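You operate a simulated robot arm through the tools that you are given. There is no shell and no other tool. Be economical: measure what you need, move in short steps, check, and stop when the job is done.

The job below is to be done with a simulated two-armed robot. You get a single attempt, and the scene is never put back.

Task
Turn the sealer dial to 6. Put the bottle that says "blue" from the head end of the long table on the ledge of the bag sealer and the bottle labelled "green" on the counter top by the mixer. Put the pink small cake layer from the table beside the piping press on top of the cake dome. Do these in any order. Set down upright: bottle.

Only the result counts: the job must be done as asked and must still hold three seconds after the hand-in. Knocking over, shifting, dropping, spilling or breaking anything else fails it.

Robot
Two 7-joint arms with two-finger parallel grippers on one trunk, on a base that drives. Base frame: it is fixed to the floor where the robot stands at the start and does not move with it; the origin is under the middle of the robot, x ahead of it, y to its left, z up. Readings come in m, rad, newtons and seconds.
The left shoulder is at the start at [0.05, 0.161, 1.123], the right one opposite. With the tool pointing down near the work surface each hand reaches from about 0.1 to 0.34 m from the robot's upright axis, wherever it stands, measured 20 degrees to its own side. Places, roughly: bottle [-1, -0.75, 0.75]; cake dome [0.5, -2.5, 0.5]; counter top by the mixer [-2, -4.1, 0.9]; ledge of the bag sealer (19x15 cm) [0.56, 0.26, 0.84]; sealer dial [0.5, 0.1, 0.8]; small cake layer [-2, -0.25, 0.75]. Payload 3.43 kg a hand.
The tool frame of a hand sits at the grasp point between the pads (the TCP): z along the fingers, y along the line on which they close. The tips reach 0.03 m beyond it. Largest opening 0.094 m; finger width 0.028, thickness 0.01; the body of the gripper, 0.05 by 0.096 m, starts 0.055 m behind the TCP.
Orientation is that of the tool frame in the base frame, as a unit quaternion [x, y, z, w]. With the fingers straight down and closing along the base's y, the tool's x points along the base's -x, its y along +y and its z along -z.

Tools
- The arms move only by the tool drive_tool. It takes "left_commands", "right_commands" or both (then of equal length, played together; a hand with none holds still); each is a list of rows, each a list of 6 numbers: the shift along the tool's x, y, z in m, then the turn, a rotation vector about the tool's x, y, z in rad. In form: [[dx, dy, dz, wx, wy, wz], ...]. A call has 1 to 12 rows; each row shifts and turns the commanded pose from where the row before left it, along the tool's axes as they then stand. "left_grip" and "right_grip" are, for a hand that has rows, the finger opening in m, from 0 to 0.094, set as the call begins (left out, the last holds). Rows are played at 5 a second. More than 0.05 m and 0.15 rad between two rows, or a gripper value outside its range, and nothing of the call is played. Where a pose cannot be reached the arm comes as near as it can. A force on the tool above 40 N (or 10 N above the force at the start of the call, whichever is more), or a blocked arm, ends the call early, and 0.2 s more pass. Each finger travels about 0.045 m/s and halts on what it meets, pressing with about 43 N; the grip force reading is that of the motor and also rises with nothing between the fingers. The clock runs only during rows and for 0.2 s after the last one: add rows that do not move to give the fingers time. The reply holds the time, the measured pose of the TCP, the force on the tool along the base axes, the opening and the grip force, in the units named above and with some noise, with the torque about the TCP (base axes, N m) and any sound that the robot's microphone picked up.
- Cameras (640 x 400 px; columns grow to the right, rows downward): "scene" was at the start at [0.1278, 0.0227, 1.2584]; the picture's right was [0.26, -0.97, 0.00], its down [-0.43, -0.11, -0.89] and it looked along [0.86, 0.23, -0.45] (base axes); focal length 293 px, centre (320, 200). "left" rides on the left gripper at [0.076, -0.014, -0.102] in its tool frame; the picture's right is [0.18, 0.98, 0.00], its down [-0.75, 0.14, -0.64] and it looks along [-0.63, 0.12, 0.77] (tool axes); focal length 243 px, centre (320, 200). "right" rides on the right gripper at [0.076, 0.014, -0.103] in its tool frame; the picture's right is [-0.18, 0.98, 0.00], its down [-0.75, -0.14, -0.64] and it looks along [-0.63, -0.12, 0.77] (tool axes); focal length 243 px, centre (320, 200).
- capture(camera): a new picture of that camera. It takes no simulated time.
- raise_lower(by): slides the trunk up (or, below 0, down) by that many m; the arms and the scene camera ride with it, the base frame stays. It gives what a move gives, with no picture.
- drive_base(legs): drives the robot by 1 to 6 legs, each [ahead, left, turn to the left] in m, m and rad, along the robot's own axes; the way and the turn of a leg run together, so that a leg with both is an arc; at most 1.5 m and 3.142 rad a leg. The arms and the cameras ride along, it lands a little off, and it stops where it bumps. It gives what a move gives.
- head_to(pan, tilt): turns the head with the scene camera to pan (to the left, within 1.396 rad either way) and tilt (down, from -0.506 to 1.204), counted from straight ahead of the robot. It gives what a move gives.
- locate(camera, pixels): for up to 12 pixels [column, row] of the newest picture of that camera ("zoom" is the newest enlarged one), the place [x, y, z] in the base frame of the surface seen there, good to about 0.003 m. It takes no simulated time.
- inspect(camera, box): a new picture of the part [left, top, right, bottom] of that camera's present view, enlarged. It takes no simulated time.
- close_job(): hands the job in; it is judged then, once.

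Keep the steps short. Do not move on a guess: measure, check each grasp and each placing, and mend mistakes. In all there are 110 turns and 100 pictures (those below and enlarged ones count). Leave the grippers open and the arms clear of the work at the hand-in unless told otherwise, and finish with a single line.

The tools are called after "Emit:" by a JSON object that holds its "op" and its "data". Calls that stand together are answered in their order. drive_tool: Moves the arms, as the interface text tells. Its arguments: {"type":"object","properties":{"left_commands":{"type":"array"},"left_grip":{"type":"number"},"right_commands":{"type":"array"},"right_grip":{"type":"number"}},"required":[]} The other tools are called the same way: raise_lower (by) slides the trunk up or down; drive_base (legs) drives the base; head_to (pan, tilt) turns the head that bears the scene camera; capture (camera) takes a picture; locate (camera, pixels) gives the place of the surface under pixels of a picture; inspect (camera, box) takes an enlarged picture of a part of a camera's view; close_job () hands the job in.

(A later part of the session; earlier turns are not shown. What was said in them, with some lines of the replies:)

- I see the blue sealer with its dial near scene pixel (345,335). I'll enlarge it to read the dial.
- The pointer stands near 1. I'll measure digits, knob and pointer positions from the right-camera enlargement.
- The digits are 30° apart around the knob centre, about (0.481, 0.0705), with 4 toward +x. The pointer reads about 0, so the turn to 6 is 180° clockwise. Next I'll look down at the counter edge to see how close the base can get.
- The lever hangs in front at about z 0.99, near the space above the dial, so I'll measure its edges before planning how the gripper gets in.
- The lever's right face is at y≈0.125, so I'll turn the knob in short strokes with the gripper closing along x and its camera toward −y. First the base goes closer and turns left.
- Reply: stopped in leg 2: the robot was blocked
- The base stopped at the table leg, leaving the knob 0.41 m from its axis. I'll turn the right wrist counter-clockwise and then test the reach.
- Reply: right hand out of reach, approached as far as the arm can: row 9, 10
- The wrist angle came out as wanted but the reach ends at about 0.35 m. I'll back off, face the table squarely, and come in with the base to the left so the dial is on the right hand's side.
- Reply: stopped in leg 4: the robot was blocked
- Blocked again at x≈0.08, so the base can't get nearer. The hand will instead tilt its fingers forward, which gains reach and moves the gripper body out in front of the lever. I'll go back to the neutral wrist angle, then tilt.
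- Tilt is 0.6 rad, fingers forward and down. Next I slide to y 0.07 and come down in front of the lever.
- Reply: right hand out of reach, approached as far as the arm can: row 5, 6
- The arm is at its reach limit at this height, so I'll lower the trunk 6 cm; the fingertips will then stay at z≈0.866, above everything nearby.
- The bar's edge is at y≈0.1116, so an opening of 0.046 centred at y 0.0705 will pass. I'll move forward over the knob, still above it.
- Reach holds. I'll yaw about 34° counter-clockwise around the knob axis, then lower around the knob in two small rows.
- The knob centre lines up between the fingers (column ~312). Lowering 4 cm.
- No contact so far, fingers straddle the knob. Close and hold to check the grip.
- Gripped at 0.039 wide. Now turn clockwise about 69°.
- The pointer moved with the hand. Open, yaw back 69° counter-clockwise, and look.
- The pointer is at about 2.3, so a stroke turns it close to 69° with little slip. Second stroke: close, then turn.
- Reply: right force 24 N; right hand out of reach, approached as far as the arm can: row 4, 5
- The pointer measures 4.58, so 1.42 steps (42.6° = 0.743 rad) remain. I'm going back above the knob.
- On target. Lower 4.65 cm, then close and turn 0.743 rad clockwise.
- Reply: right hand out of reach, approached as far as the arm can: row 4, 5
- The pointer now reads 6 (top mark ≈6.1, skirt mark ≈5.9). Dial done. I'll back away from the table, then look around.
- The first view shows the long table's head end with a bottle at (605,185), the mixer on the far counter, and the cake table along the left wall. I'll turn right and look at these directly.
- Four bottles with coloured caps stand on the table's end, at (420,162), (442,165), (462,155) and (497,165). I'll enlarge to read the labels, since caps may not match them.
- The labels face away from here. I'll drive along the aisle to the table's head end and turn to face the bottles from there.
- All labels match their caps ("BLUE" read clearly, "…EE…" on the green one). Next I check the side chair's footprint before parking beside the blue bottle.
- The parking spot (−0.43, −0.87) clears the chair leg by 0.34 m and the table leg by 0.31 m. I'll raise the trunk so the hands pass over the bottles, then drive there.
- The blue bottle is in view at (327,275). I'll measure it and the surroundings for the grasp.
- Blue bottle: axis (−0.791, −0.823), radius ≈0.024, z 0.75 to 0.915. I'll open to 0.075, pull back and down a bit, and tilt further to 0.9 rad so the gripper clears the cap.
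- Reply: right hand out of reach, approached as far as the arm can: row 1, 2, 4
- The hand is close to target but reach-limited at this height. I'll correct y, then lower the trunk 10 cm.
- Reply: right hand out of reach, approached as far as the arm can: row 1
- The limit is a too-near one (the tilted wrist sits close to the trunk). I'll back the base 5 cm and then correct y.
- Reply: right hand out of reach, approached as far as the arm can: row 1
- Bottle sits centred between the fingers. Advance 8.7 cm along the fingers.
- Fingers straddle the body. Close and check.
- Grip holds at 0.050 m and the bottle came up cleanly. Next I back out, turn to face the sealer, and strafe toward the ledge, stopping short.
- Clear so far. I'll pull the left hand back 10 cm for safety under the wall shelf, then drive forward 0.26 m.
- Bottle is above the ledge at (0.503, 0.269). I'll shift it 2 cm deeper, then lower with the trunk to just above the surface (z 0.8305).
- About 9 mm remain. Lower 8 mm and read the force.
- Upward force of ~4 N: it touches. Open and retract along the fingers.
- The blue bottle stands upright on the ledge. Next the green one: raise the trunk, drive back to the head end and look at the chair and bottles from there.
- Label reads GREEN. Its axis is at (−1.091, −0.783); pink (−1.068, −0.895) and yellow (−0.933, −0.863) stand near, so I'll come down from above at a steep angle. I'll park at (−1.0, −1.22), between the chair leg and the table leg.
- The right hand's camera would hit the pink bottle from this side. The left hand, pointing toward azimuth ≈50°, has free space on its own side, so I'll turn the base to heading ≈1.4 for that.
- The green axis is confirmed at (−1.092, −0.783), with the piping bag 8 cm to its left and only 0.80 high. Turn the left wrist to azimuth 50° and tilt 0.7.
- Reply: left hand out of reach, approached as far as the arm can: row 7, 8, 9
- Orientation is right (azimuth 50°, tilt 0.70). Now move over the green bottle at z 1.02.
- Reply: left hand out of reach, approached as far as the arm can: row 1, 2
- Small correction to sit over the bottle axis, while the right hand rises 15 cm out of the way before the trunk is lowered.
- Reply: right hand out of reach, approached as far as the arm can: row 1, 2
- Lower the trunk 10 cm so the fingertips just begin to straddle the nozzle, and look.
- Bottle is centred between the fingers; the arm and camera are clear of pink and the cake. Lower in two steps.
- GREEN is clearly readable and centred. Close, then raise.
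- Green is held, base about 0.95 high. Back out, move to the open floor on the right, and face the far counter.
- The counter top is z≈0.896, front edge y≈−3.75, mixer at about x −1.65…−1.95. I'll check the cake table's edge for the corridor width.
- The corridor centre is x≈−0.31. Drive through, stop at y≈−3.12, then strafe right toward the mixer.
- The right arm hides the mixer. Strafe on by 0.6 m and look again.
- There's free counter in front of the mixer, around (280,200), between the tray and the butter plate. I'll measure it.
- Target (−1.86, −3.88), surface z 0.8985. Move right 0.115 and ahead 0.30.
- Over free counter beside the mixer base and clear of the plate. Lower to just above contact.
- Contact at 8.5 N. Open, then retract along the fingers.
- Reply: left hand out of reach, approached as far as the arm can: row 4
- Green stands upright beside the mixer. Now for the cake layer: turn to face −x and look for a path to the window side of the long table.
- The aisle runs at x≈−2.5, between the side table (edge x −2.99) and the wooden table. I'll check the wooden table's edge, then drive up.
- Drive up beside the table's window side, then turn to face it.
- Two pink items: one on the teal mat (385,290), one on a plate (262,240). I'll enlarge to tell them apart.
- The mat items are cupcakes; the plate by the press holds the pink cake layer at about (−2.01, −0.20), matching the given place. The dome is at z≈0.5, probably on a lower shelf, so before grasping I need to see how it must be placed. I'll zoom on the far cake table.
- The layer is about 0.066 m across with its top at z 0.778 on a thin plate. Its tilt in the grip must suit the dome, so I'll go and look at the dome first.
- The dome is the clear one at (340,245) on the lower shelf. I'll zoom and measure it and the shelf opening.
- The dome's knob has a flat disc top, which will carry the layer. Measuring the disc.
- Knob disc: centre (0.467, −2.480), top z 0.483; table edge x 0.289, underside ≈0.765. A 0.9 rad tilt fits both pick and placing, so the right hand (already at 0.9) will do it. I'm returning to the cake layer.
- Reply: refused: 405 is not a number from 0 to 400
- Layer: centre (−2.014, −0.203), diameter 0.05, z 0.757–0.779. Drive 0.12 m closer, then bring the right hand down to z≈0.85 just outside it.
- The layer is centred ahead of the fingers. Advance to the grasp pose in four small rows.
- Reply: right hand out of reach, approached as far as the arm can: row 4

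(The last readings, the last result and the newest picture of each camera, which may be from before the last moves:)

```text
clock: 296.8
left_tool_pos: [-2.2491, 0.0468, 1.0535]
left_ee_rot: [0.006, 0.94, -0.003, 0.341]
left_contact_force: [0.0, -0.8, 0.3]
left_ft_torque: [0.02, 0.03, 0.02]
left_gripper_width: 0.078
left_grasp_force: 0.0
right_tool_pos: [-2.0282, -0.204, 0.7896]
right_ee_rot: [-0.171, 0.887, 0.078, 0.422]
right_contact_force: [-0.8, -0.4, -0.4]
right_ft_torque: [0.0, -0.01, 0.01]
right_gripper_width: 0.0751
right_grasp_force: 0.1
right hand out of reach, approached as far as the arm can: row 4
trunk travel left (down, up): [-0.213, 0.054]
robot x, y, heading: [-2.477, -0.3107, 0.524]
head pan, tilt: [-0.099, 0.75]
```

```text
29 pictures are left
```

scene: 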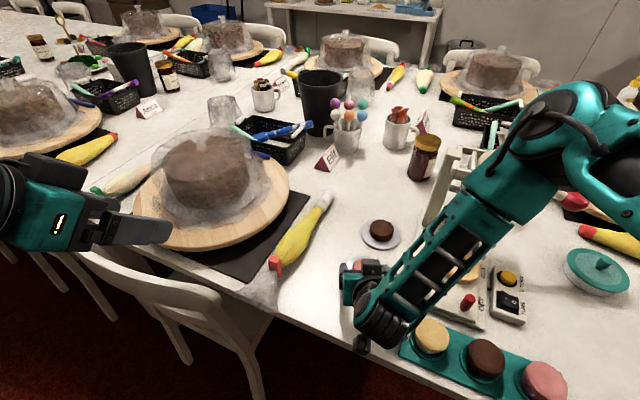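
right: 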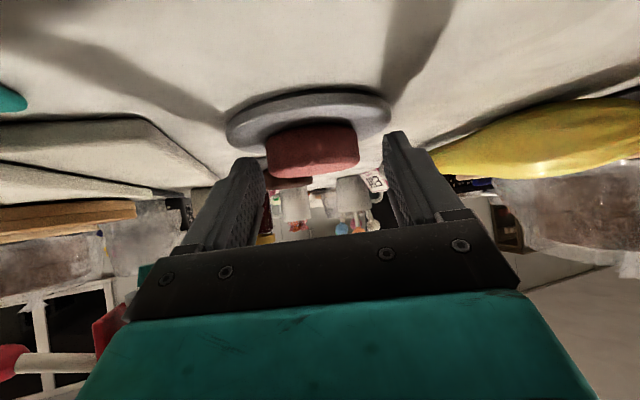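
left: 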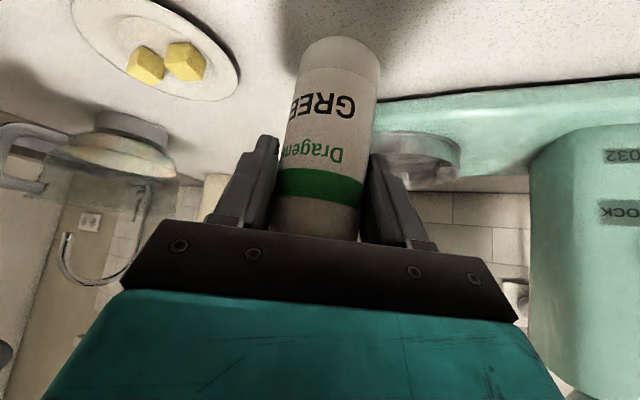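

The layer sits between the fingertips with no contact. Close.

Emit:
{"op": "drive_tool", "data": {"right_commands": [[0, 0, 0, 0, 0, 0], [0, 0, 0, 0, 0, 0], [0, 0, 0, 0, 0, 0], [0, 0, 0, 0, 0, 0]], "right_grip": 0.04}}

Emit:
{"op": "raise_lower", "data": {"by": 0.05}}

Emit:
{"op": "capture", "data": {"camera": "right"}}

```text
clock: 297.8
left_tool_pos: [-2.2502, 0.0472, 1.0534]
left_ee_rot: [0.006, 0.94, -0.003, 0.341]
left_contact_force: [-0.7, -0.8, -0.2]
left_ft_torque: [-0.01, 0.01, 0.01]
left_gripper_width: 0.0781
left_grasp_force: 0.1
right_tool_pos: [-2.0278, -0.2053, 0.7899]
right_ee_rot: [-0.172, 0.887, 0.078, 0.422]
right_contact_force: [0.4, -0.3, 0.4]
right_ft_torque: [-0.02, -0.02, -0.01]
right_gripper_width: 0.0532
right_grasp_force: 43.0
trunk travel left (down, up): [-0.213, 0.054]
robot x, y, heading: [-2.4739, -0.3121, 0.521]
head pan, tilt: [-0.099, 0.75]
```

```text
clock: 298.8
left_tool_pos: [-2.2489, 0.0468, 1.1038]
left_ee_rot: [0.006, 0.94, -0.003, 0.341]
left_contact_force: [0.0, -0.5, -0.7]
left_ft_torque: [-0.03, -0.02, -0.01]
left_gripper_width: 0.0779
left_grasp_force: 0.0
right_tool_pos: [-2.0291, -0.205, 0.8394]
right_ee_rot: [-0.17, 0.887, 0.077, 0.423]
right_contact_force: [-0.3, 0.1, -0.6]
right_ft_torque: [-0.01, -0.01, -0.01]
right_gripper_width: 0.0534
right_grasp_force: 42.6
trunk travel left (down, up): [-0.263, 0.004]
robot x, y, heading: [-2.4711, -0.3096, 0.523]
head pan, tilt: [-0.099, 0.75]
```

```text
28 pictures are left
```

right: 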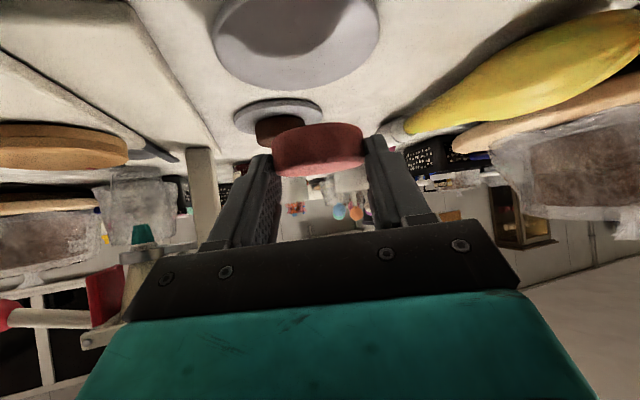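

The layer came up and the plate stayed. Its bottom is 0.033 below the TCP. Back away, then raise the right hand and fold the left hand back.

Emit:
{"op": "drive_base", "data": {"legs": [[-0.22, 0, 0]]}}

Emit:
{"op": "drive_tool", "data": {"right_commands": [[-0.0234, 0, -0.0188, 0, 0, 0], [-0.0234, 0, -0.0188, 0, 0, 0], [-0.0234, 0, -0.0188, 0, 0, 0], [-0.0234, 0, -0.0188, 0, 0, 0], [-0.0234, 0, -0.0188, 0, 0, 0], [0, 0, 0, 0, 0, 0], [0, 0, 0, 0, 0, 0], [0, 0, 0, 0, 0, 0]], "left_commands": [[0, 0, 0, 0, 0.14, 0], [0, 0, 0, 0, 0.14, 0], [0, 0, 0, 0, 0.14, 0], [0, 0, 0, 0, 0.14, 0], [0, 0, 0, 0, 0.14, 0], [0.04, 0, -0.01, 0, 0, 0], [0.04, 0, -0.01, 0, 0, 0], [0.04, 0, -0.01, 0, 0, 0]]}}

```text
clock: 300.4
left_tool_pos: [-2.4382, -0.0629, 1.1043]
left_ee_rot: [0.008, 0.939, -0.004, 0.342]
left_contact_force: [0.7, -0.6, -0.2]
left_ft_torque: [0.01, -0.02, 0.0]
left_gripper_width: 0.0778
left_grasp_force: 0.1
right_tool_pos: [-2.219, -0.3144, 0.8405]
right_ee_rot: [-0.169, 0.887, 0.077, 0.423]
right_contact_force: [-0.3, -0.5, -1.5]
right_ft_torque: [-0.01, 0.03, 0.02]
right_gripper_width: 0.0531
right_grasp_force: 42.9
trunk travel left (down, up): [-0.263, 0.004]
robot x, y, heading: [-2.6618, -0.4193, 0.521]
head pan, tilt: [-0.099, 0.75]
```

```text
clock: 302.2
left_tool_pos: [-2.5591, -0.0609, 1.1361]
left_ee_rot: [0.008, 1.0, -0.001, 0.0]
left_contact_force: [0.1, -0.8, 1.0]
left_ft_torque: [0.0, -0.01, 0.01]
left_gripper_width: 0.0778
left_grasp_force: 0.1
right_tool_pos: [-2.2186, -0.3157, 0.9887]
right_ee_rot: [-0.17, 0.887, 0.077, 0.423]
right_contact_force: [-0.4, 0.6, 0.3]
right_ft_torque: [-0.03, 0.04, 0.0]
right_gripper_width: 0.0533
right_grasp_force: 42.9
trunk travel left (down, up): [-0.263, 0.004]
robot x, y, heading: [-2.6684, -0.4224, 0.523]
head pan, tilt: [-0.099, 0.75]
```

Next drive to the cake table: same route as before, ending facing +x in front of the dome.

Emit:
{"op": "drive_base", "data": {"legs": [[0, 0, -0.523], [0.13, 0, 0], [0, -1.12, 0], [1.09, 0, 0], [1.09, 0, 0], [0, -0.8, 0]]}}

Emit:
{"op": "head_to", "data": {"pan": 0.0, "tilt": 0.8}}

Emit:
{"op": "capture", "data": {"camera": "scene"}}

Emit:
{"op": "capture", "data": {"camera": "right"}}

```text
clock: 332.0
left_tool_pos: [-0.0702, -2.0267, 1.1364]
left_ee_rot: [0.246, 0.969, 0.0, -0.002]
left_contact_force: [0.3, 0.2, -0.8]
left_ft_torque: [-0.01, -0.01, 0.0]
left_gripper_width: 0.0782
left_grasp_force: 0.1
right_tool_pos: [0.113, -2.4107, 0.9889]
right_ee_rot: [0.048, 0.902, -0.027, 0.429]
right_contact_force: [-0.3, -0.5, 0.1]
right_ft_torque: [0.04, 0.0, -0.02]
right_gripper_width: 0.0533
right_grasp_force: 42.7
trunk travel left (down, up): [-0.263, 0.004]
robot x, y, heading: [-0.3293, -2.2942, 0.04]
head pan, tilt: [-0.099, 0.75]
```

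```text
clock: 332.7
left_tool_pos: [-0.0693, -2.0275, 1.1359]
left_ee_rot: [0.246, 0.969, 0.0, -0.002]
left_contact_force: [0.6, 0.9, -0.5]
left_ft_torque: [0.02, -0.01, -0.01]
left_gripper_width: 0.0779
left_grasp_force: 0.0
right_tool_pos: [0.1128, -2.4113, 0.9884]
right_ee_rot: [0.047, 0.902, -0.026, 0.429]
right_contact_force: [-0.1, -0.2, -0.7]
right_ft_torque: [0.03, 0.03, -0.01]
right_gripper_width: 0.0532
right_grasp_force: 43.0
trunk travel left (down, up): [-0.263, 0.004]
robot x, y, heading: [-0.3304, -2.294, 0.038]
head pan, tilt: [0.0, 0.799]
```

```text
27 pictures are left
```

scene: 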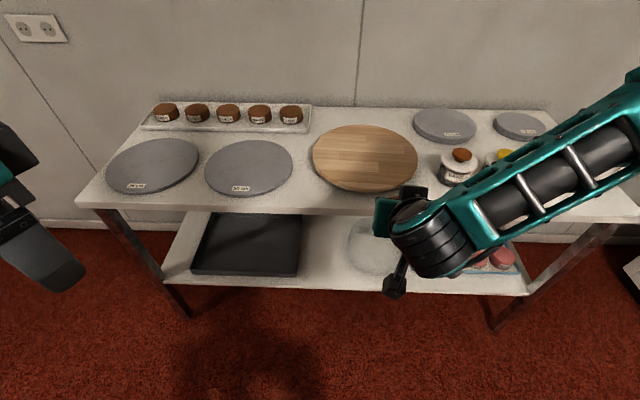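

```text
26 pictures are left
```

right: 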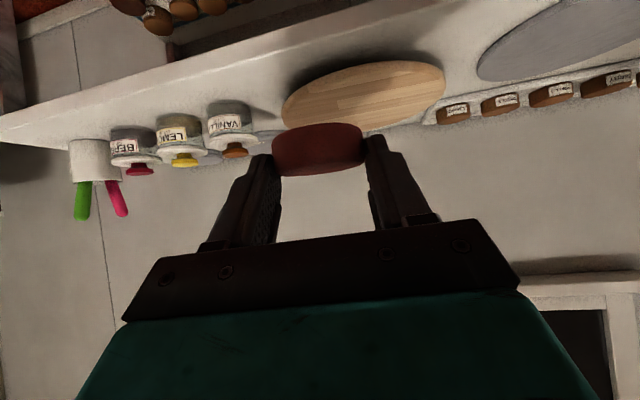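

The layer is still held and I'm in front of the table. Lower the trunk fully, then the right hand further, all outside the table edge (x 0.289).

Emit:
{"op": "raise_lower", "data": {"by": -0.255}}

Emit:
{"op": "drive_tool", "data": {"right_commands": [[0.0288, 0, 0.0232, 0, 0, 0], [0.0288, 0, 0.0232, 0, 0, 0], [0.0288, 0, 0.0232, 0, 0, 0], [0.0288, 0, 0.0232, 0, 0, 0], [0.0288, 0, 0.0232, 0, 0, 0], [0, 0, 0, 0, 0, 0]], "left_commands": [[0.03, 0, 0, 0, 0, 0], [0.03, 0, 0, 0, 0, 0], [0, 0, 0, 0, 0, 0], [0, 0, 0, 0, 0, 0], [0, 0, 0, 0, 0, 0], [0, 0, 0, 0, 0, 0]]}}

Emit:
{"op": "capture", "data": {"camera": "scene"}}

Emit:
{"op": "capture", "data": {"camera": "right"}}

```text
clock: 335.3
left_tool_pos: [-0.0686, -2.0271, 0.8815]
left_ee_rot: [0.246, 0.969, 0.0, -0.002]
left_contact_force: [0.8, 0.7, -0.9]
left_ft_torque: [-0.02, -0.01, -0.01]
left_gripper_width: 0.078
left_grasp_force: 0.1
right_tool_pos: [0.1128, -2.4111, 0.7345]
right_ee_rot: [0.047, 0.902, -0.027, 0.429]
right_contact_force: [0.8, -0.9, 0.1]
right_ft_torque: [-0.02, 0.01, 0.02]
right_gripper_width: 0.0536
right_grasp_force: 43.1
trunk travel left (down, up): [-0.008, 0.259]
robot x, y, heading: [-0.3326, -2.2991, 0.033]
head pan, tilt: [0.0, 0.799]
```

```text
clock: 336.7
left_tool_pos: [-0.1046, -1.9927, 0.8904]
left_ee_rot: [0.246, 0.969, 0.0, -0.002]
left_contact_force: [0.1, 0.6, -0.2]
left_ft_torque: [-0.01, 0.0, 0.02]
left_gripper_width: 0.0781
left_grasp_force: 0.1
left hand out of reach, approached as far as the arm can: row 2
right_tool_pos: [0.1145, -2.3974, 0.5552]
right_ee_rot: [0.049, 0.903, -0.029, 0.427]
right_contact_force: [-0.1, -0.7, 0.1]
right_ft_torque: [-0.01, 0.01, -0.05]
right_gripper_width: 0.0534
right_grasp_force: 42.9
right hand out of reach, approached as far as the arm can: row 5
trunk travel left (down, up): [-0.008, 0.259]
robot x, y, heading: [-0.3314, -2.2951, 0.039]
head pan, tilt: [0.0, 0.799]
```

```text
25 pictures are left
```

scene: 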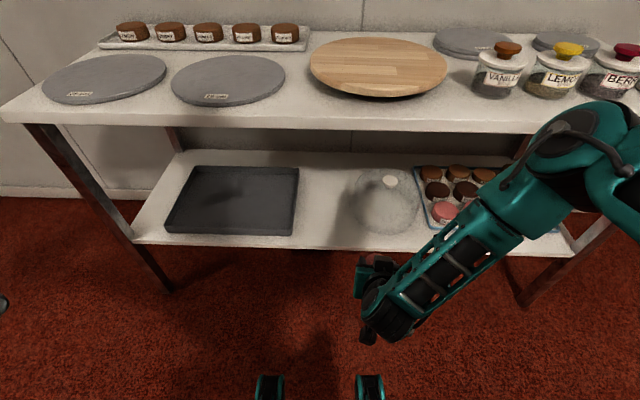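

```text
24 pictures are left
```

right: 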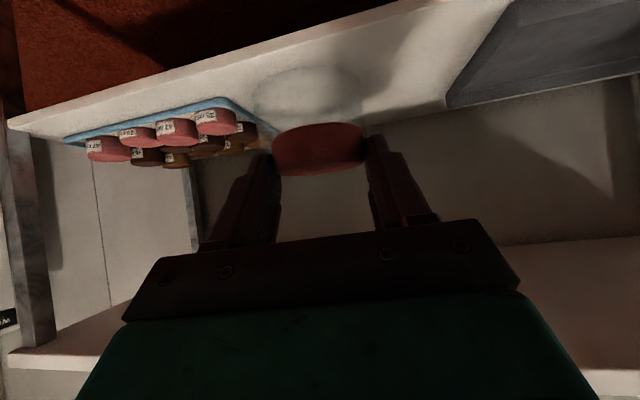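

The hand is low enough to go under. Before driving in I measure the forearm/elbow positions against the table edge and re-measure the knob.

Emit:
{"op": "locate", "data": {"camera": "scene", "pixels": [[390, 180], [384, 180], [396, 181], [545, 120], [580, 105], [530, 180], [490, 220], [440, 250], [400, 300], [600, 150], [500, 130], [355, 128]]}}

Emit:
{"op": "inspect", "data": {"camera": "scene", "box": [340, 90, 640, 345]}}

```text
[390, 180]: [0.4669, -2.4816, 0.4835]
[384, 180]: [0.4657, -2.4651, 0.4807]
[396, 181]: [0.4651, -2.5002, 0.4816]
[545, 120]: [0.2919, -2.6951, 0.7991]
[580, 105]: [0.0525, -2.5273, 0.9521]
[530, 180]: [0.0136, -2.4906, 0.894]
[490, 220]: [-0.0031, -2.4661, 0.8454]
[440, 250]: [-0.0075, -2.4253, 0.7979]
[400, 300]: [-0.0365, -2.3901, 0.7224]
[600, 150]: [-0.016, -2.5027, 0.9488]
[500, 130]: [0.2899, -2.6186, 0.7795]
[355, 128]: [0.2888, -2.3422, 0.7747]
```

```text
1.57 times, centred on (490, 218) of scene
```

zoom: 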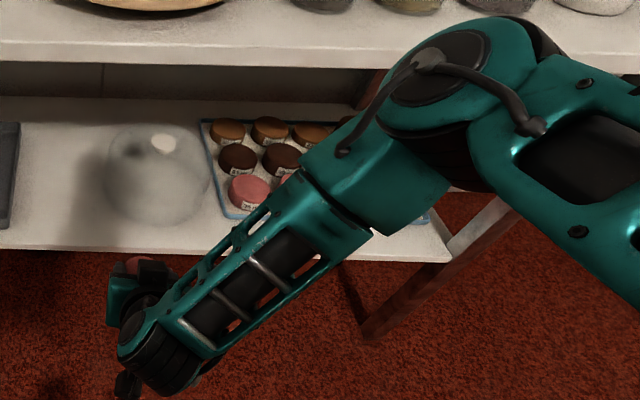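

At this folded pose the forearm would hit the table edge if I just drove in. Instead I'll keep the base back (x≈−0.28) and stretch the arm forward under the table, so that the forearm leans back from the edge. First align the base.

Emit:
{"op": "drive_base", "data": {"legs": [[0.05, -0.07, -0.038]]}}

Emit:
{"op": "drive_tool", "data": {"right_commands": [[-0.0257, 0.0066, 0.0319, 0, 0, 0], [-0.0257, 0.0066, 0.0319, 0, 0, 0], [-0.0257, 0.0066, 0.0319, 0, 0, 0], [0, 0, 0, 0, 0, 0]]}}

Emit:
{"op": "capture", "data": {"camera": "scene"}}

```text
clock: 338.0
left_tool_pos: [-0.0431, -2.07, 0.8895]
left_ee_rot: [0.265, 0.964, -0.001, -0.003]
left_contact_force: [-0.2, -0.1, -0.3]
left_ft_torque: [-0.02, -0.01, 0.04]
left_gripper_width: 0.0781
left_grasp_force: 0.0
right_tool_pos: [0.1607, -2.4835, 0.5551]
right_ee_rot: [0.067, 0.901, -0.038, 0.426]
right_contact_force: [0.4, -0.3, -1.4]
right_ft_torque: [-0.01, 0.01, 0.02]
right_gripper_width: 0.0536
right_grasp_force: 43.2
trunk travel left (down, up): [-0.008, 0.259]
robot x, y, heading: [-0.2816, -2.3643, -0.001]
head pan, tilt: [0.0, 0.799]
```

```text
clock: 339.0
left_tool_pos: [-0.0438, -2.0696, 0.8887]
left_ee_rot: [0.264, 0.964, -0.002, -0.002]
left_contact_force: [-0.4, 0.6, -0.3]
left_ft_torque: [0.0, 0.01, 0.03]
left_gripper_width: 0.078
left_grasp_force: 0.1
right_tool_pos: [0.2849, -2.4834, 0.5546]
right_ee_rot: [0.065, 0.902, -0.037, 0.425]
right_contact_force: [0.4, -0.4, -0.6]
right_ft_torque: [-0.02, 0.06, 0.01]
right_gripper_width: 0.0533
right_grasp_force: 43.4
trunk travel left (down, up): [-0.008, 0.259]
robot x, y, heading: [-0.2807, -2.3655, 0.003]
head pan, tilt: [0.0, 0.799]
```

```text
22 pictures are left
```

scene: 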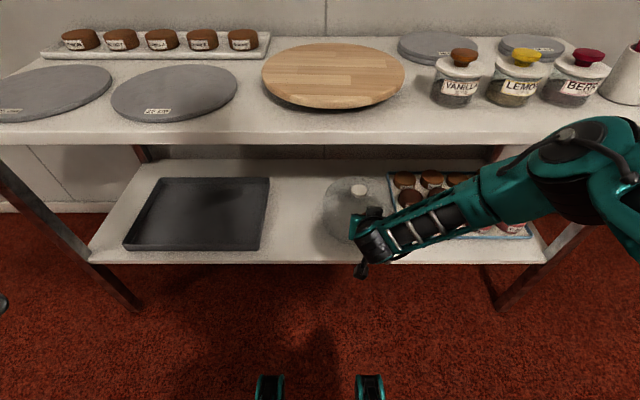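

Good: the forearm is straightening and clear. I'll check its position against the edge before going on.

Emit:
{"op": "locate", "data": {"camera": "scene", "pixels": [[560, 150], [520, 175], [500, 195], [470, 205], [440, 220], [400, 235], [375, 240], [545, 200]]}}

Emit:
{"op": "drive_tool", "data": {"right_commands": [[-0.0257, 0.0066, 0.0319, 0, 0, 0], [-0.0257, 0.0066, 0.0319, 0, 0, 0], [0, 0, 0, 0, 0, 0]]}}

Emit:
{"op": "capture", "data": {"camera": "scene"}}

Emit:
{"op": "capture", "data": {"camera": "right"}}

```text
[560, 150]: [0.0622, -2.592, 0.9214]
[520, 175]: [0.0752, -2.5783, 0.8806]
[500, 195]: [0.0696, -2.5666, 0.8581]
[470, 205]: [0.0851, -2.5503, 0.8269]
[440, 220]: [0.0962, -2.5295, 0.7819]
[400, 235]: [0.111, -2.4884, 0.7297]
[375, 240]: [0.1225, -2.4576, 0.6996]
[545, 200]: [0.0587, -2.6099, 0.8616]
```

```text
clock: 339.8
left_tool_pos: [-0.0444, -2.0712, 0.8893]
left_ee_rot: [0.265, 0.964, -0.001, -0.002]
left_contact_force: [0.1, -0.1, 0.1]
left_ft_torque: [0.0, 0.01, 0.02]
left_gripper_width: 0.0783
left_grasp_force: 0.1
right_tool_pos: [0.3687, -2.483, 0.5521]
right_ee_rot: [0.064, 0.901, -0.036, 0.426]
right_contact_force: [0.1, 0.7, -0.4]
right_ft_torque: [-0.01, -0.02, 0.02]
right_gripper_width: 0.0536
right_grasp_force: 42.8
trunk travel left (down, up): [-0.008, 0.259]
robot x, y, heading: [-0.2804, -2.3635, -0.004]
head pan, tilt: [0.0, 0.799]
```

```text
21 pictures are left
```

scene: 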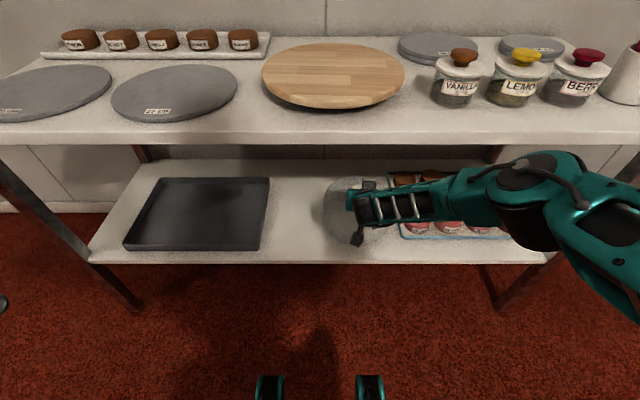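

```text
20 pictures are left
```

right: 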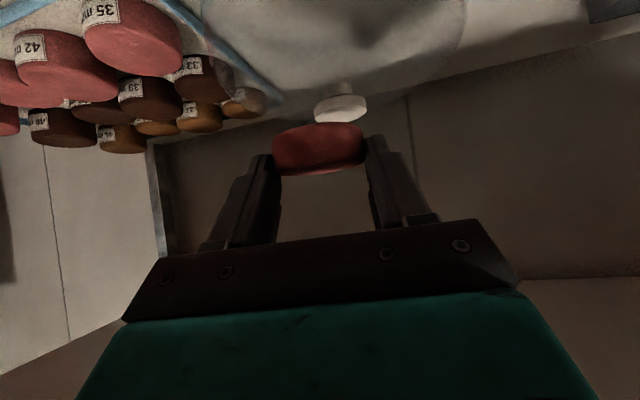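

The elbow swings out low to the right; I'll check where it is, since more extension follows.

Emit:
{"op": "locate", "data": {"camera": "scene", "pixels": [[545, 165], [520, 175], [490, 190], [460, 200], [420, 205], [365, 210], [530, 225], [580, 165], [600, 230]]}}

```text
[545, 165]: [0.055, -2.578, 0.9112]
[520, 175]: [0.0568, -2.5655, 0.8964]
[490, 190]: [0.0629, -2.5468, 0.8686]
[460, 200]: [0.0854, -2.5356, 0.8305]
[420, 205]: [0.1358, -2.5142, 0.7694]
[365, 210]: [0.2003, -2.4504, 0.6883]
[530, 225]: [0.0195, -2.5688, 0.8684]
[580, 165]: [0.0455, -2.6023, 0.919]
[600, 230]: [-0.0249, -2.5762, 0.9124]
```

Elbow at (0.05, −2.58, 0.9) and the forearm is 15 cm from the edge, as planned. Move the last 8 cm to above the knob.

Emit:
{"op": "drive_tool", "data": {"right_commands": [[-0.0254, 0.0081, 0.0315, 0, 0, 0], [-0.0254, 0.0081, 0.0315, 0, 0, 0], [0, 0, 0, 0, 0, 0]]}}

Emit:
{"op": "capture", "data": {"camera": "right"}}

Emit:
{"op": "inspect", "data": {"camera": "scene", "box": [300, 140, 480, 270]}}

```text
clock: 340.6
left_tool_pos: [-0.0444, -2.0698, 0.8895]
left_ee_rot: [0.265, 0.964, 0.0, -0.002]
left_contact_force: [0.0, -0.9, 0.0]
left_ft_torque: [-0.02, 0.0, -0.02]
left_gripper_width: 0.0778
left_grasp_force: 0.0
right_tool_pos: [0.4143, -2.4799, 0.5626]
right_ee_rot: [0.066, 0.901, -0.037, 0.427]
right_contact_force: [-0.7, -0.1, -0.6]
right_ft_torque: [-0.02, -0.01, 0.01]
right_gripper_width: 0.0535
right_grasp_force: 43.1
right hand out of reach, approached as far as the arm can: row 2
trunk travel left (down, up): [-0.008, 0.259]
robot x, y, heading: [-0.2793, -2.3595, -0.003]
head pan, tilt: [0.0, 0.799]
```

```text
19 pictures are left
```

right: 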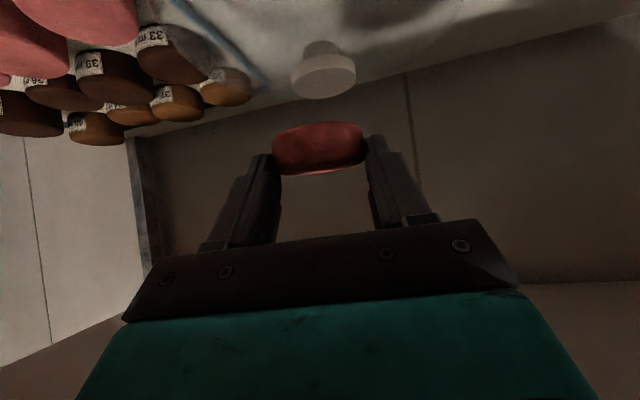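

```text
3.08 times, centred on (390, 205) of scene
```

zoom: 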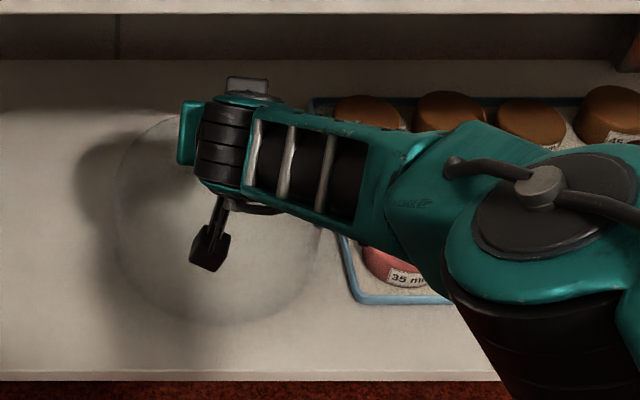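

Full stretch reached 3.7 cm short. Pull the arm back 4.5 cm and move the base 8 cm forward instead.

Emit:
{"op": "drive_tool", "data": {"right_commands": [[0.0167, -0.0036, -0.0151, 0, 0, 0], [0.0167, -0.0036, -0.0151, 0, 0, 0], [0, 0, 0, 0, 0, 0]]}}

Emit:
{"op": "drive_base", "data": {"legs": [[0.082, 0, 0]]}}

Emit:
{"op": "capture", "data": {"camera": "scene"}}

```text
clock: 341.4
left_tool_pos: [-0.0443, -2.0709, 0.8906]
left_ee_rot: [0.264, 0.965, -0.001, -0.003]
left_contact_force: [0.6, 0.0, 0.9]
left_ft_torque: [0.02, -0.03, 0.02]
left_gripper_width: 0.078
left_grasp_force: 0.0
right_tool_pos: [0.3693, -2.4809, 0.5546]
right_ee_rot: [0.066, 0.901, -0.037, 0.427]
right_contact_force: [0.2, -0.2, -0.8]
right_ft_torque: [-0.01, 0.02, 0.02]
right_gripper_width: 0.0534
right_grasp_force: 43.0
trunk travel left (down, up): [-0.008, 0.259]
robot x, y, heading: [-0.2819, -2.3618, -0.0]
head pan, tilt: [0.0, 0.799]
```

```text
clock: 342.4
left_tool_pos: [0.0374, -2.0703, 0.8891]
left_ee_rot: [0.264, 0.964, -0.001, -0.003]
left_contact_force: [-0.1, -0.3, -0.5]
left_ft_torque: [0.0, 0.03, 0.02]
left_gripper_width: 0.0781
left_grasp_force: 0.0
right_tool_pos: [0.4515, -2.4791, 0.5551]
right_ee_rot: [0.065, 0.901, -0.037, 0.426]
right_contact_force: [-0.1, -0.3, -0.3]
right_ft_torque: [0.01, -0.02, -0.02]
right_gripper_width: 0.0537
right_grasp_force: 43.1
trunk travel left (down, up): [-0.008, 0.259]
robot x, y, heading: [-0.201, -2.3664, 0.005]
head pan, tilt: [0.0, 0.799]
```

```text
17 pictures are left
```

scene: 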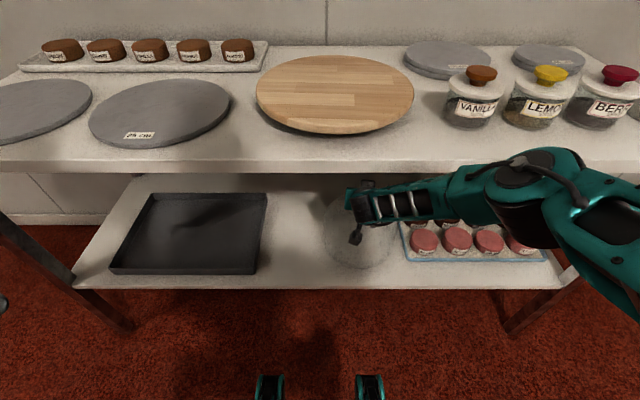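

TCP is on target. I'll verify the layer's position over the knob through the right camera.

Emit:
{"op": "inspect", "data": {"camera": "right", "box": [230, 0, 410, 200]}}

Emit:
{"op": "locate", "data": {"camera": "right", "pixels": [[319, 130], [319, 150], [319, 168], [285, 150], [355, 148], [319, 100], [319, 80], [310, 70], [335, 75]]}}

```text
2.00 times, centred on (320, 100) of right
```

zoom: 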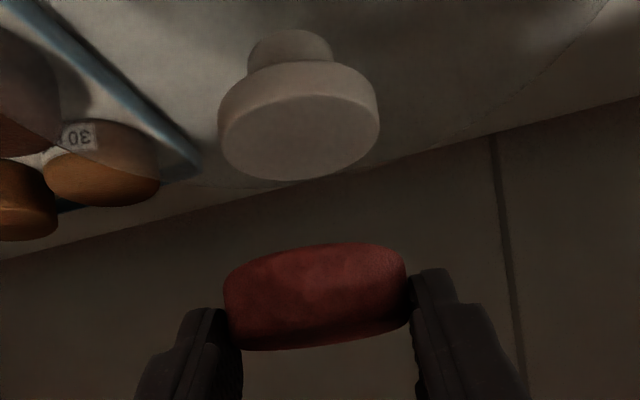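

```text
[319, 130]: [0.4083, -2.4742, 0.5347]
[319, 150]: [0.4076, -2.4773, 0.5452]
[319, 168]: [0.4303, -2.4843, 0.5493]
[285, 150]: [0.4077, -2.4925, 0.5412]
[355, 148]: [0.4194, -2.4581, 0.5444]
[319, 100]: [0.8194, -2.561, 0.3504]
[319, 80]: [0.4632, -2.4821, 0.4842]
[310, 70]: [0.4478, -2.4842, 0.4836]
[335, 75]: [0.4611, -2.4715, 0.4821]
```

Layer centre ≈(0.4685, −2.480) against the knob's (0.466, −2.482): within 3 mm. Lower to just above the knob.

Emit:
{"op": "drive_tool", "data": {"right_commands": [[0.0095, -0.0006, 0.0068, 0, 0, 0], [0.0095, -0.0007, 0.0068, 0, 0, 0], [0.0095, 0, 0.0069, 0, 0, 0], [0, 0, 0, 0, 0, 0]]}}

Emit:
{"op": "capture", "data": {"camera": "right"}}

```text
clock: 343.4
left_tool_pos: [0.0373, -2.0691, 0.8893]
left_ee_rot: [0.265, 0.964, -0.001, -0.002]
left_contact_force: [0.1, -0.3, 0.3]
left_ft_torque: [0.0, 0.0, 0.0]
left_gripper_width: 0.0781
left_grasp_force: 0.2
right_tool_pos: [0.449, -2.4821, 0.52]
right_ee_rot: [0.065, 0.902, -0.037, 0.426]
right_contact_force: [-0.4, 0.3, -0.2]
right_ft_torque: [0.01, 0.01, 0.0]
right_gripper_width: 0.0534
right_grasp_force: 42.9
trunk travel left (down, up): [-0.008, 0.259]
robot x, y, heading: [-0.1986, -2.3643, -0.001]
head pan, tilt: [0.0, 0.799]
```

```text
15 pictures are left
```

right: 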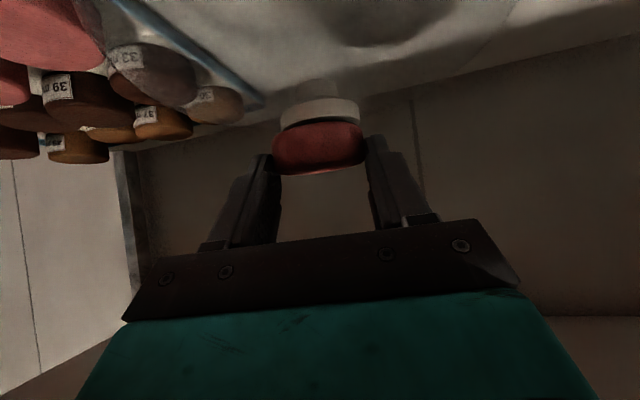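

Layer and knob line up (both centred at column ~319). Lower 4 mm gently and watch the force.

Emit:
{"op": "drive_tool", "data": {"right_commands": [[0.0016, 0, 0.0013, 0, 0, 0], [0.0016, 0, 0.0013, 0, 0, 0], [0, 0, 0, 0, 0, 0]]}}

```text
clock: 344.2
left_tool_pos: [0.0365, -2.0702, 0.8902]
left_ee_rot: [0.265, 0.964, -0.001, -0.001]
left_contact_force: [0.1, 0.0, 0.7]
left_ft_torque: [-0.04, 0.0, 0.02]
left_gripper_width: 0.0782
left_grasp_force: 0.1
right_tool_pos: [0.4497, -2.4799, 0.5167]
right_ee_rot: [0.066, 0.901, -0.037, 0.428]
right_contact_force: [0.3, 0.6, 4.2]
right_ft_torque: [0.07, -0.14, 0.0]
right_gripper_width: 0.0534
right_grasp_force: 43.2
trunk travel left (down, up): [-0.008, 0.259]
robot x, y, heading: [-0.2029, -2.3646, 0.002]
head pan, tilt: [0.0, 0.799]
```

Contact (4.2 N up). Open slowly in place and look.

Emit:
{"op": "drive_tool", "data": {"right_commands": [[0, 0, 0, 0, 0, 0], [0, 0, 0, 0, 0, 0], [0, 0, 0, 0, 0, 0], [0, 0, 0, 0, 0, 0]], "right_grip": 0.08}}

Emit:
{"op": "capture", "data": {"camera": "right"}}

```text
clock: 345.2
left_tool_pos: [0.0368, -2.0709, 0.8894]
left_ee_rot: [0.264, 0.964, -0.001, -0.002]
left_contact_force: [0.1, 0.3, 0.6]
left_ft_torque: [-0.01, 0.0, -0.02]
left_gripper_width: 0.0781
left_grasp_force: 0.0
right_tool_pos: [0.4474, -2.4814, 0.5152]
right_ee_rot: [0.065, 0.901, -0.037, 0.427]
right_contact_force: [-0.3, -0.8, 0.6]
right_ft_torque: [0.02, -0.01, -0.01]
right_gripper_width: 0.0797
right_grasp_force: 0.0
trunk travel left (down, up): [-0.008, 0.259]
robot x, y, heading: [-0.2003, -2.3662, -0.005]
head pan, tilt: [0.0, 0.799]
```

```text
14 pictures are left
```

right: 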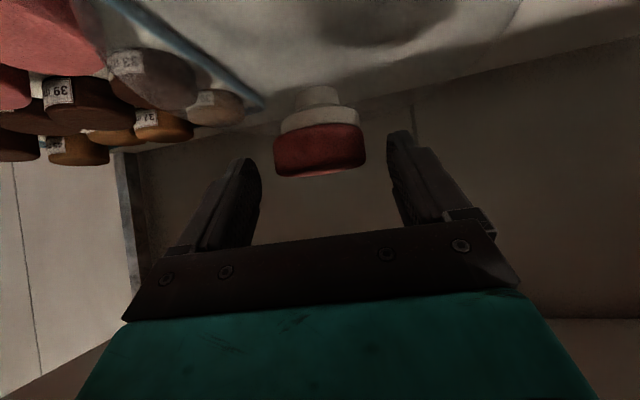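

The layer rests on the knob disc. Withdraw straight back with the base, fingers open.

Emit:
{"op": "drive_base", "data": {"legs": [[-0.4, 0, 0]]}}

Emit:
{"op": "capture", "data": {"camera": "scene"}}

Emit:
{"op": "inspect", "data": {"camera": "scene", "box": [290, 90, 450, 210]}}

```text
clock: 347.7
left_tool_pos: [-0.3483, -2.0697, 0.8904]
left_ee_rot: [0.268, 0.963, 0.0, -0.002]
left_contact_force: [-0.8, 0.0, 0.8]
left_ft_torque: [0.0, -0.01, -0.02]
left_gripper_width: 0.0781
left_grasp_force: 0.1
right_tool_pos: [0.0587, -2.4857, 0.5151]
right_ee_rot: [0.068, 0.902, -0.038, 0.426]
right_contact_force: [0.3, 0.2, -0.2]
right_ft_torque: [-0.01, -0.01, -0.01]
right_gripper_width: 0.0802
right_grasp_force: 0.1
trunk travel left (down, up): [-0.008, 0.259]
robot x, y, heading: [-0.5881, -2.363, -0.009]
head pan, tilt: [0.0, 0.799]
stopped in leg 1: the robot was blocked; the commanded pose is now the measured one
```

```text
13 pictures are left
```

scene: 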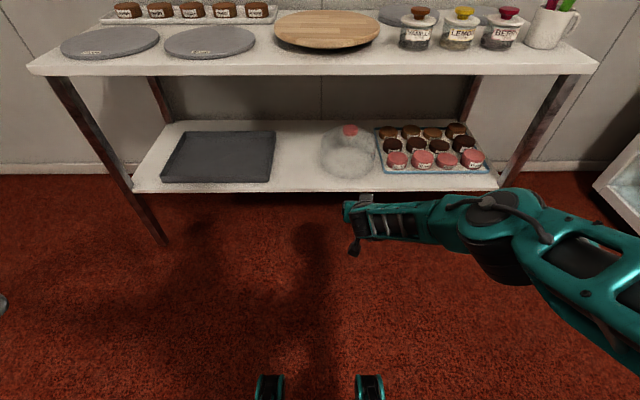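

```text
3.33 times, centred on (370, 150) of scene
```

zoom: 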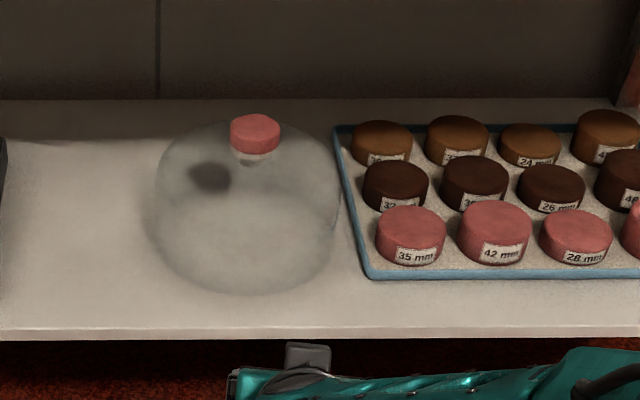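

The pink layer sits squarely on the dome's knob. The base touched the wooden table behind, so I'll move off it and turn to check nothing there was disturbed.

Emit:
{"op": "drive_base", "data": {"legs": [[0.1, 0, 0], [0, 0, 1.5]]}}

Emit:
{"op": "head_to", "data": {"pan": 1.2, "tilt": 0.5}}

Emit:
{"op": "capture", "data": {"camera": "scene"}}

```text
clock: 352.5
left_tool_pos: [-0.7598, -2.1001, 0.8893]
left_ee_rot: [-0.453, 0.892, -0.002, -0.002]
left_contact_force: [0.9, -0.4, 0.2]
left_ft_torque: [-0.01, 0.04, 0.0]
left_gripper_width: 0.078
left_grasp_force: 0.0
right_tool_pos: [-0.3126, -1.7305, 0.5149]
right_ee_rot: [-0.559, 0.71, 0.26, 0.34]
right_contact_force: [-0.3, -0.2, -0.4]
right_ft_torque: [0.02, -0.01, -0.03]
right_gripper_width: 0.0801
right_grasp_force: 0.1
trunk travel left (down, up): [-0.008, 0.259]
robot x, y, heading: [-0.4871, -2.366, 1.484]
head pan, tilt: [0.0, 0.799]
```

```text
clock: 353.9
left_tool_pos: [-0.7613, -2.1001, 0.8884]
left_ee_rot: [-0.454, 0.891, -0.002, -0.002]
left_contact_force: [-0.5, -0.3, -0.4]
left_ft_torque: [0.03, 0.06, -0.01]
left_gripper_width: 0.078
left_grasp_force: 0.0
right_tool_pos: [-0.3128, -1.7289, 0.5163]
right_ee_rot: [-0.558, 0.711, 0.26, 0.34]
right_contact_force: [0.5, -0.2, -0.9]
right_ft_torque: [0.02, -0.05, 0.03]
right_gripper_width: 0.0804
right_grasp_force: 0.0
trunk travel left (down, up): [-0.008, 0.259]
robot x, y, heading: [-0.4902, -2.3602, 1.479]
head pan, tilt: [1.201, 0.499]
```

```text
11 pictures are left
```

scene: 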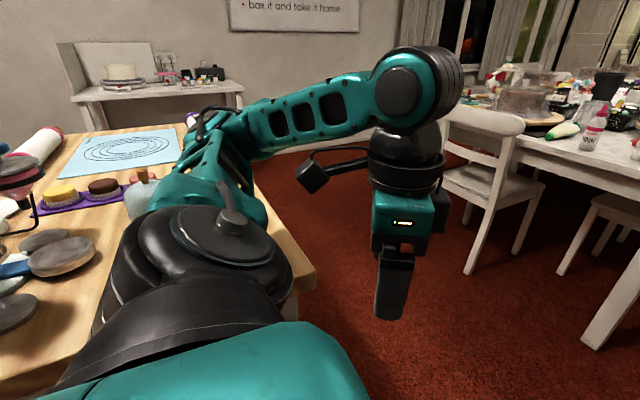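

Everything on the wooden table stands in order. I'll move 10 cm away from it and hand in.

Emit:
{"op": "drive_base", "data": {"legs": [[0, -0.1, 0]]}}

Emit:
{"op": "close_job", "data": {}}

```text
clock: 355.4
left_tool_pos: [-0.6616, -2.108, 0.8895]
left_ee_rot: [-0.452, 0.892, -0.001, -0.001]
left_contact_force: [-0.4, -0.4, -0.4]
left_ft_torque: [-0.03, 0.02, -0.01]
left_gripper_width: 0.0781
left_grasp_force: 0.1
right_tool_pos: [-0.2125, -1.7396, 0.515]
right_ee_rot: [-0.558, 0.712, 0.259, 0.34]
right_contact_force: [0.1, 0.9, -0.5]
right_ft_torque: [0.0, -0.01, -0.03]
right_gripper_width: 0.0801
right_grasp_force: 0.0
trunk travel left (down, up): [-0.008, 0.259]
robot x, y, heading: [-0.3894, -2.3705, 1.474]
head pan, tilt: [1.201, 0.499]
```

```text
The job is handed in.
```

Job handed in: the dial reads 6, the blue bottle is upright on the sealer ledge, the green bottle is upright on the counter just in front of the mixer, and the pink cake layer rests on the cake dome's knob; the base bumped the wooden work table once while backing out, and nothing I could see there had moved.
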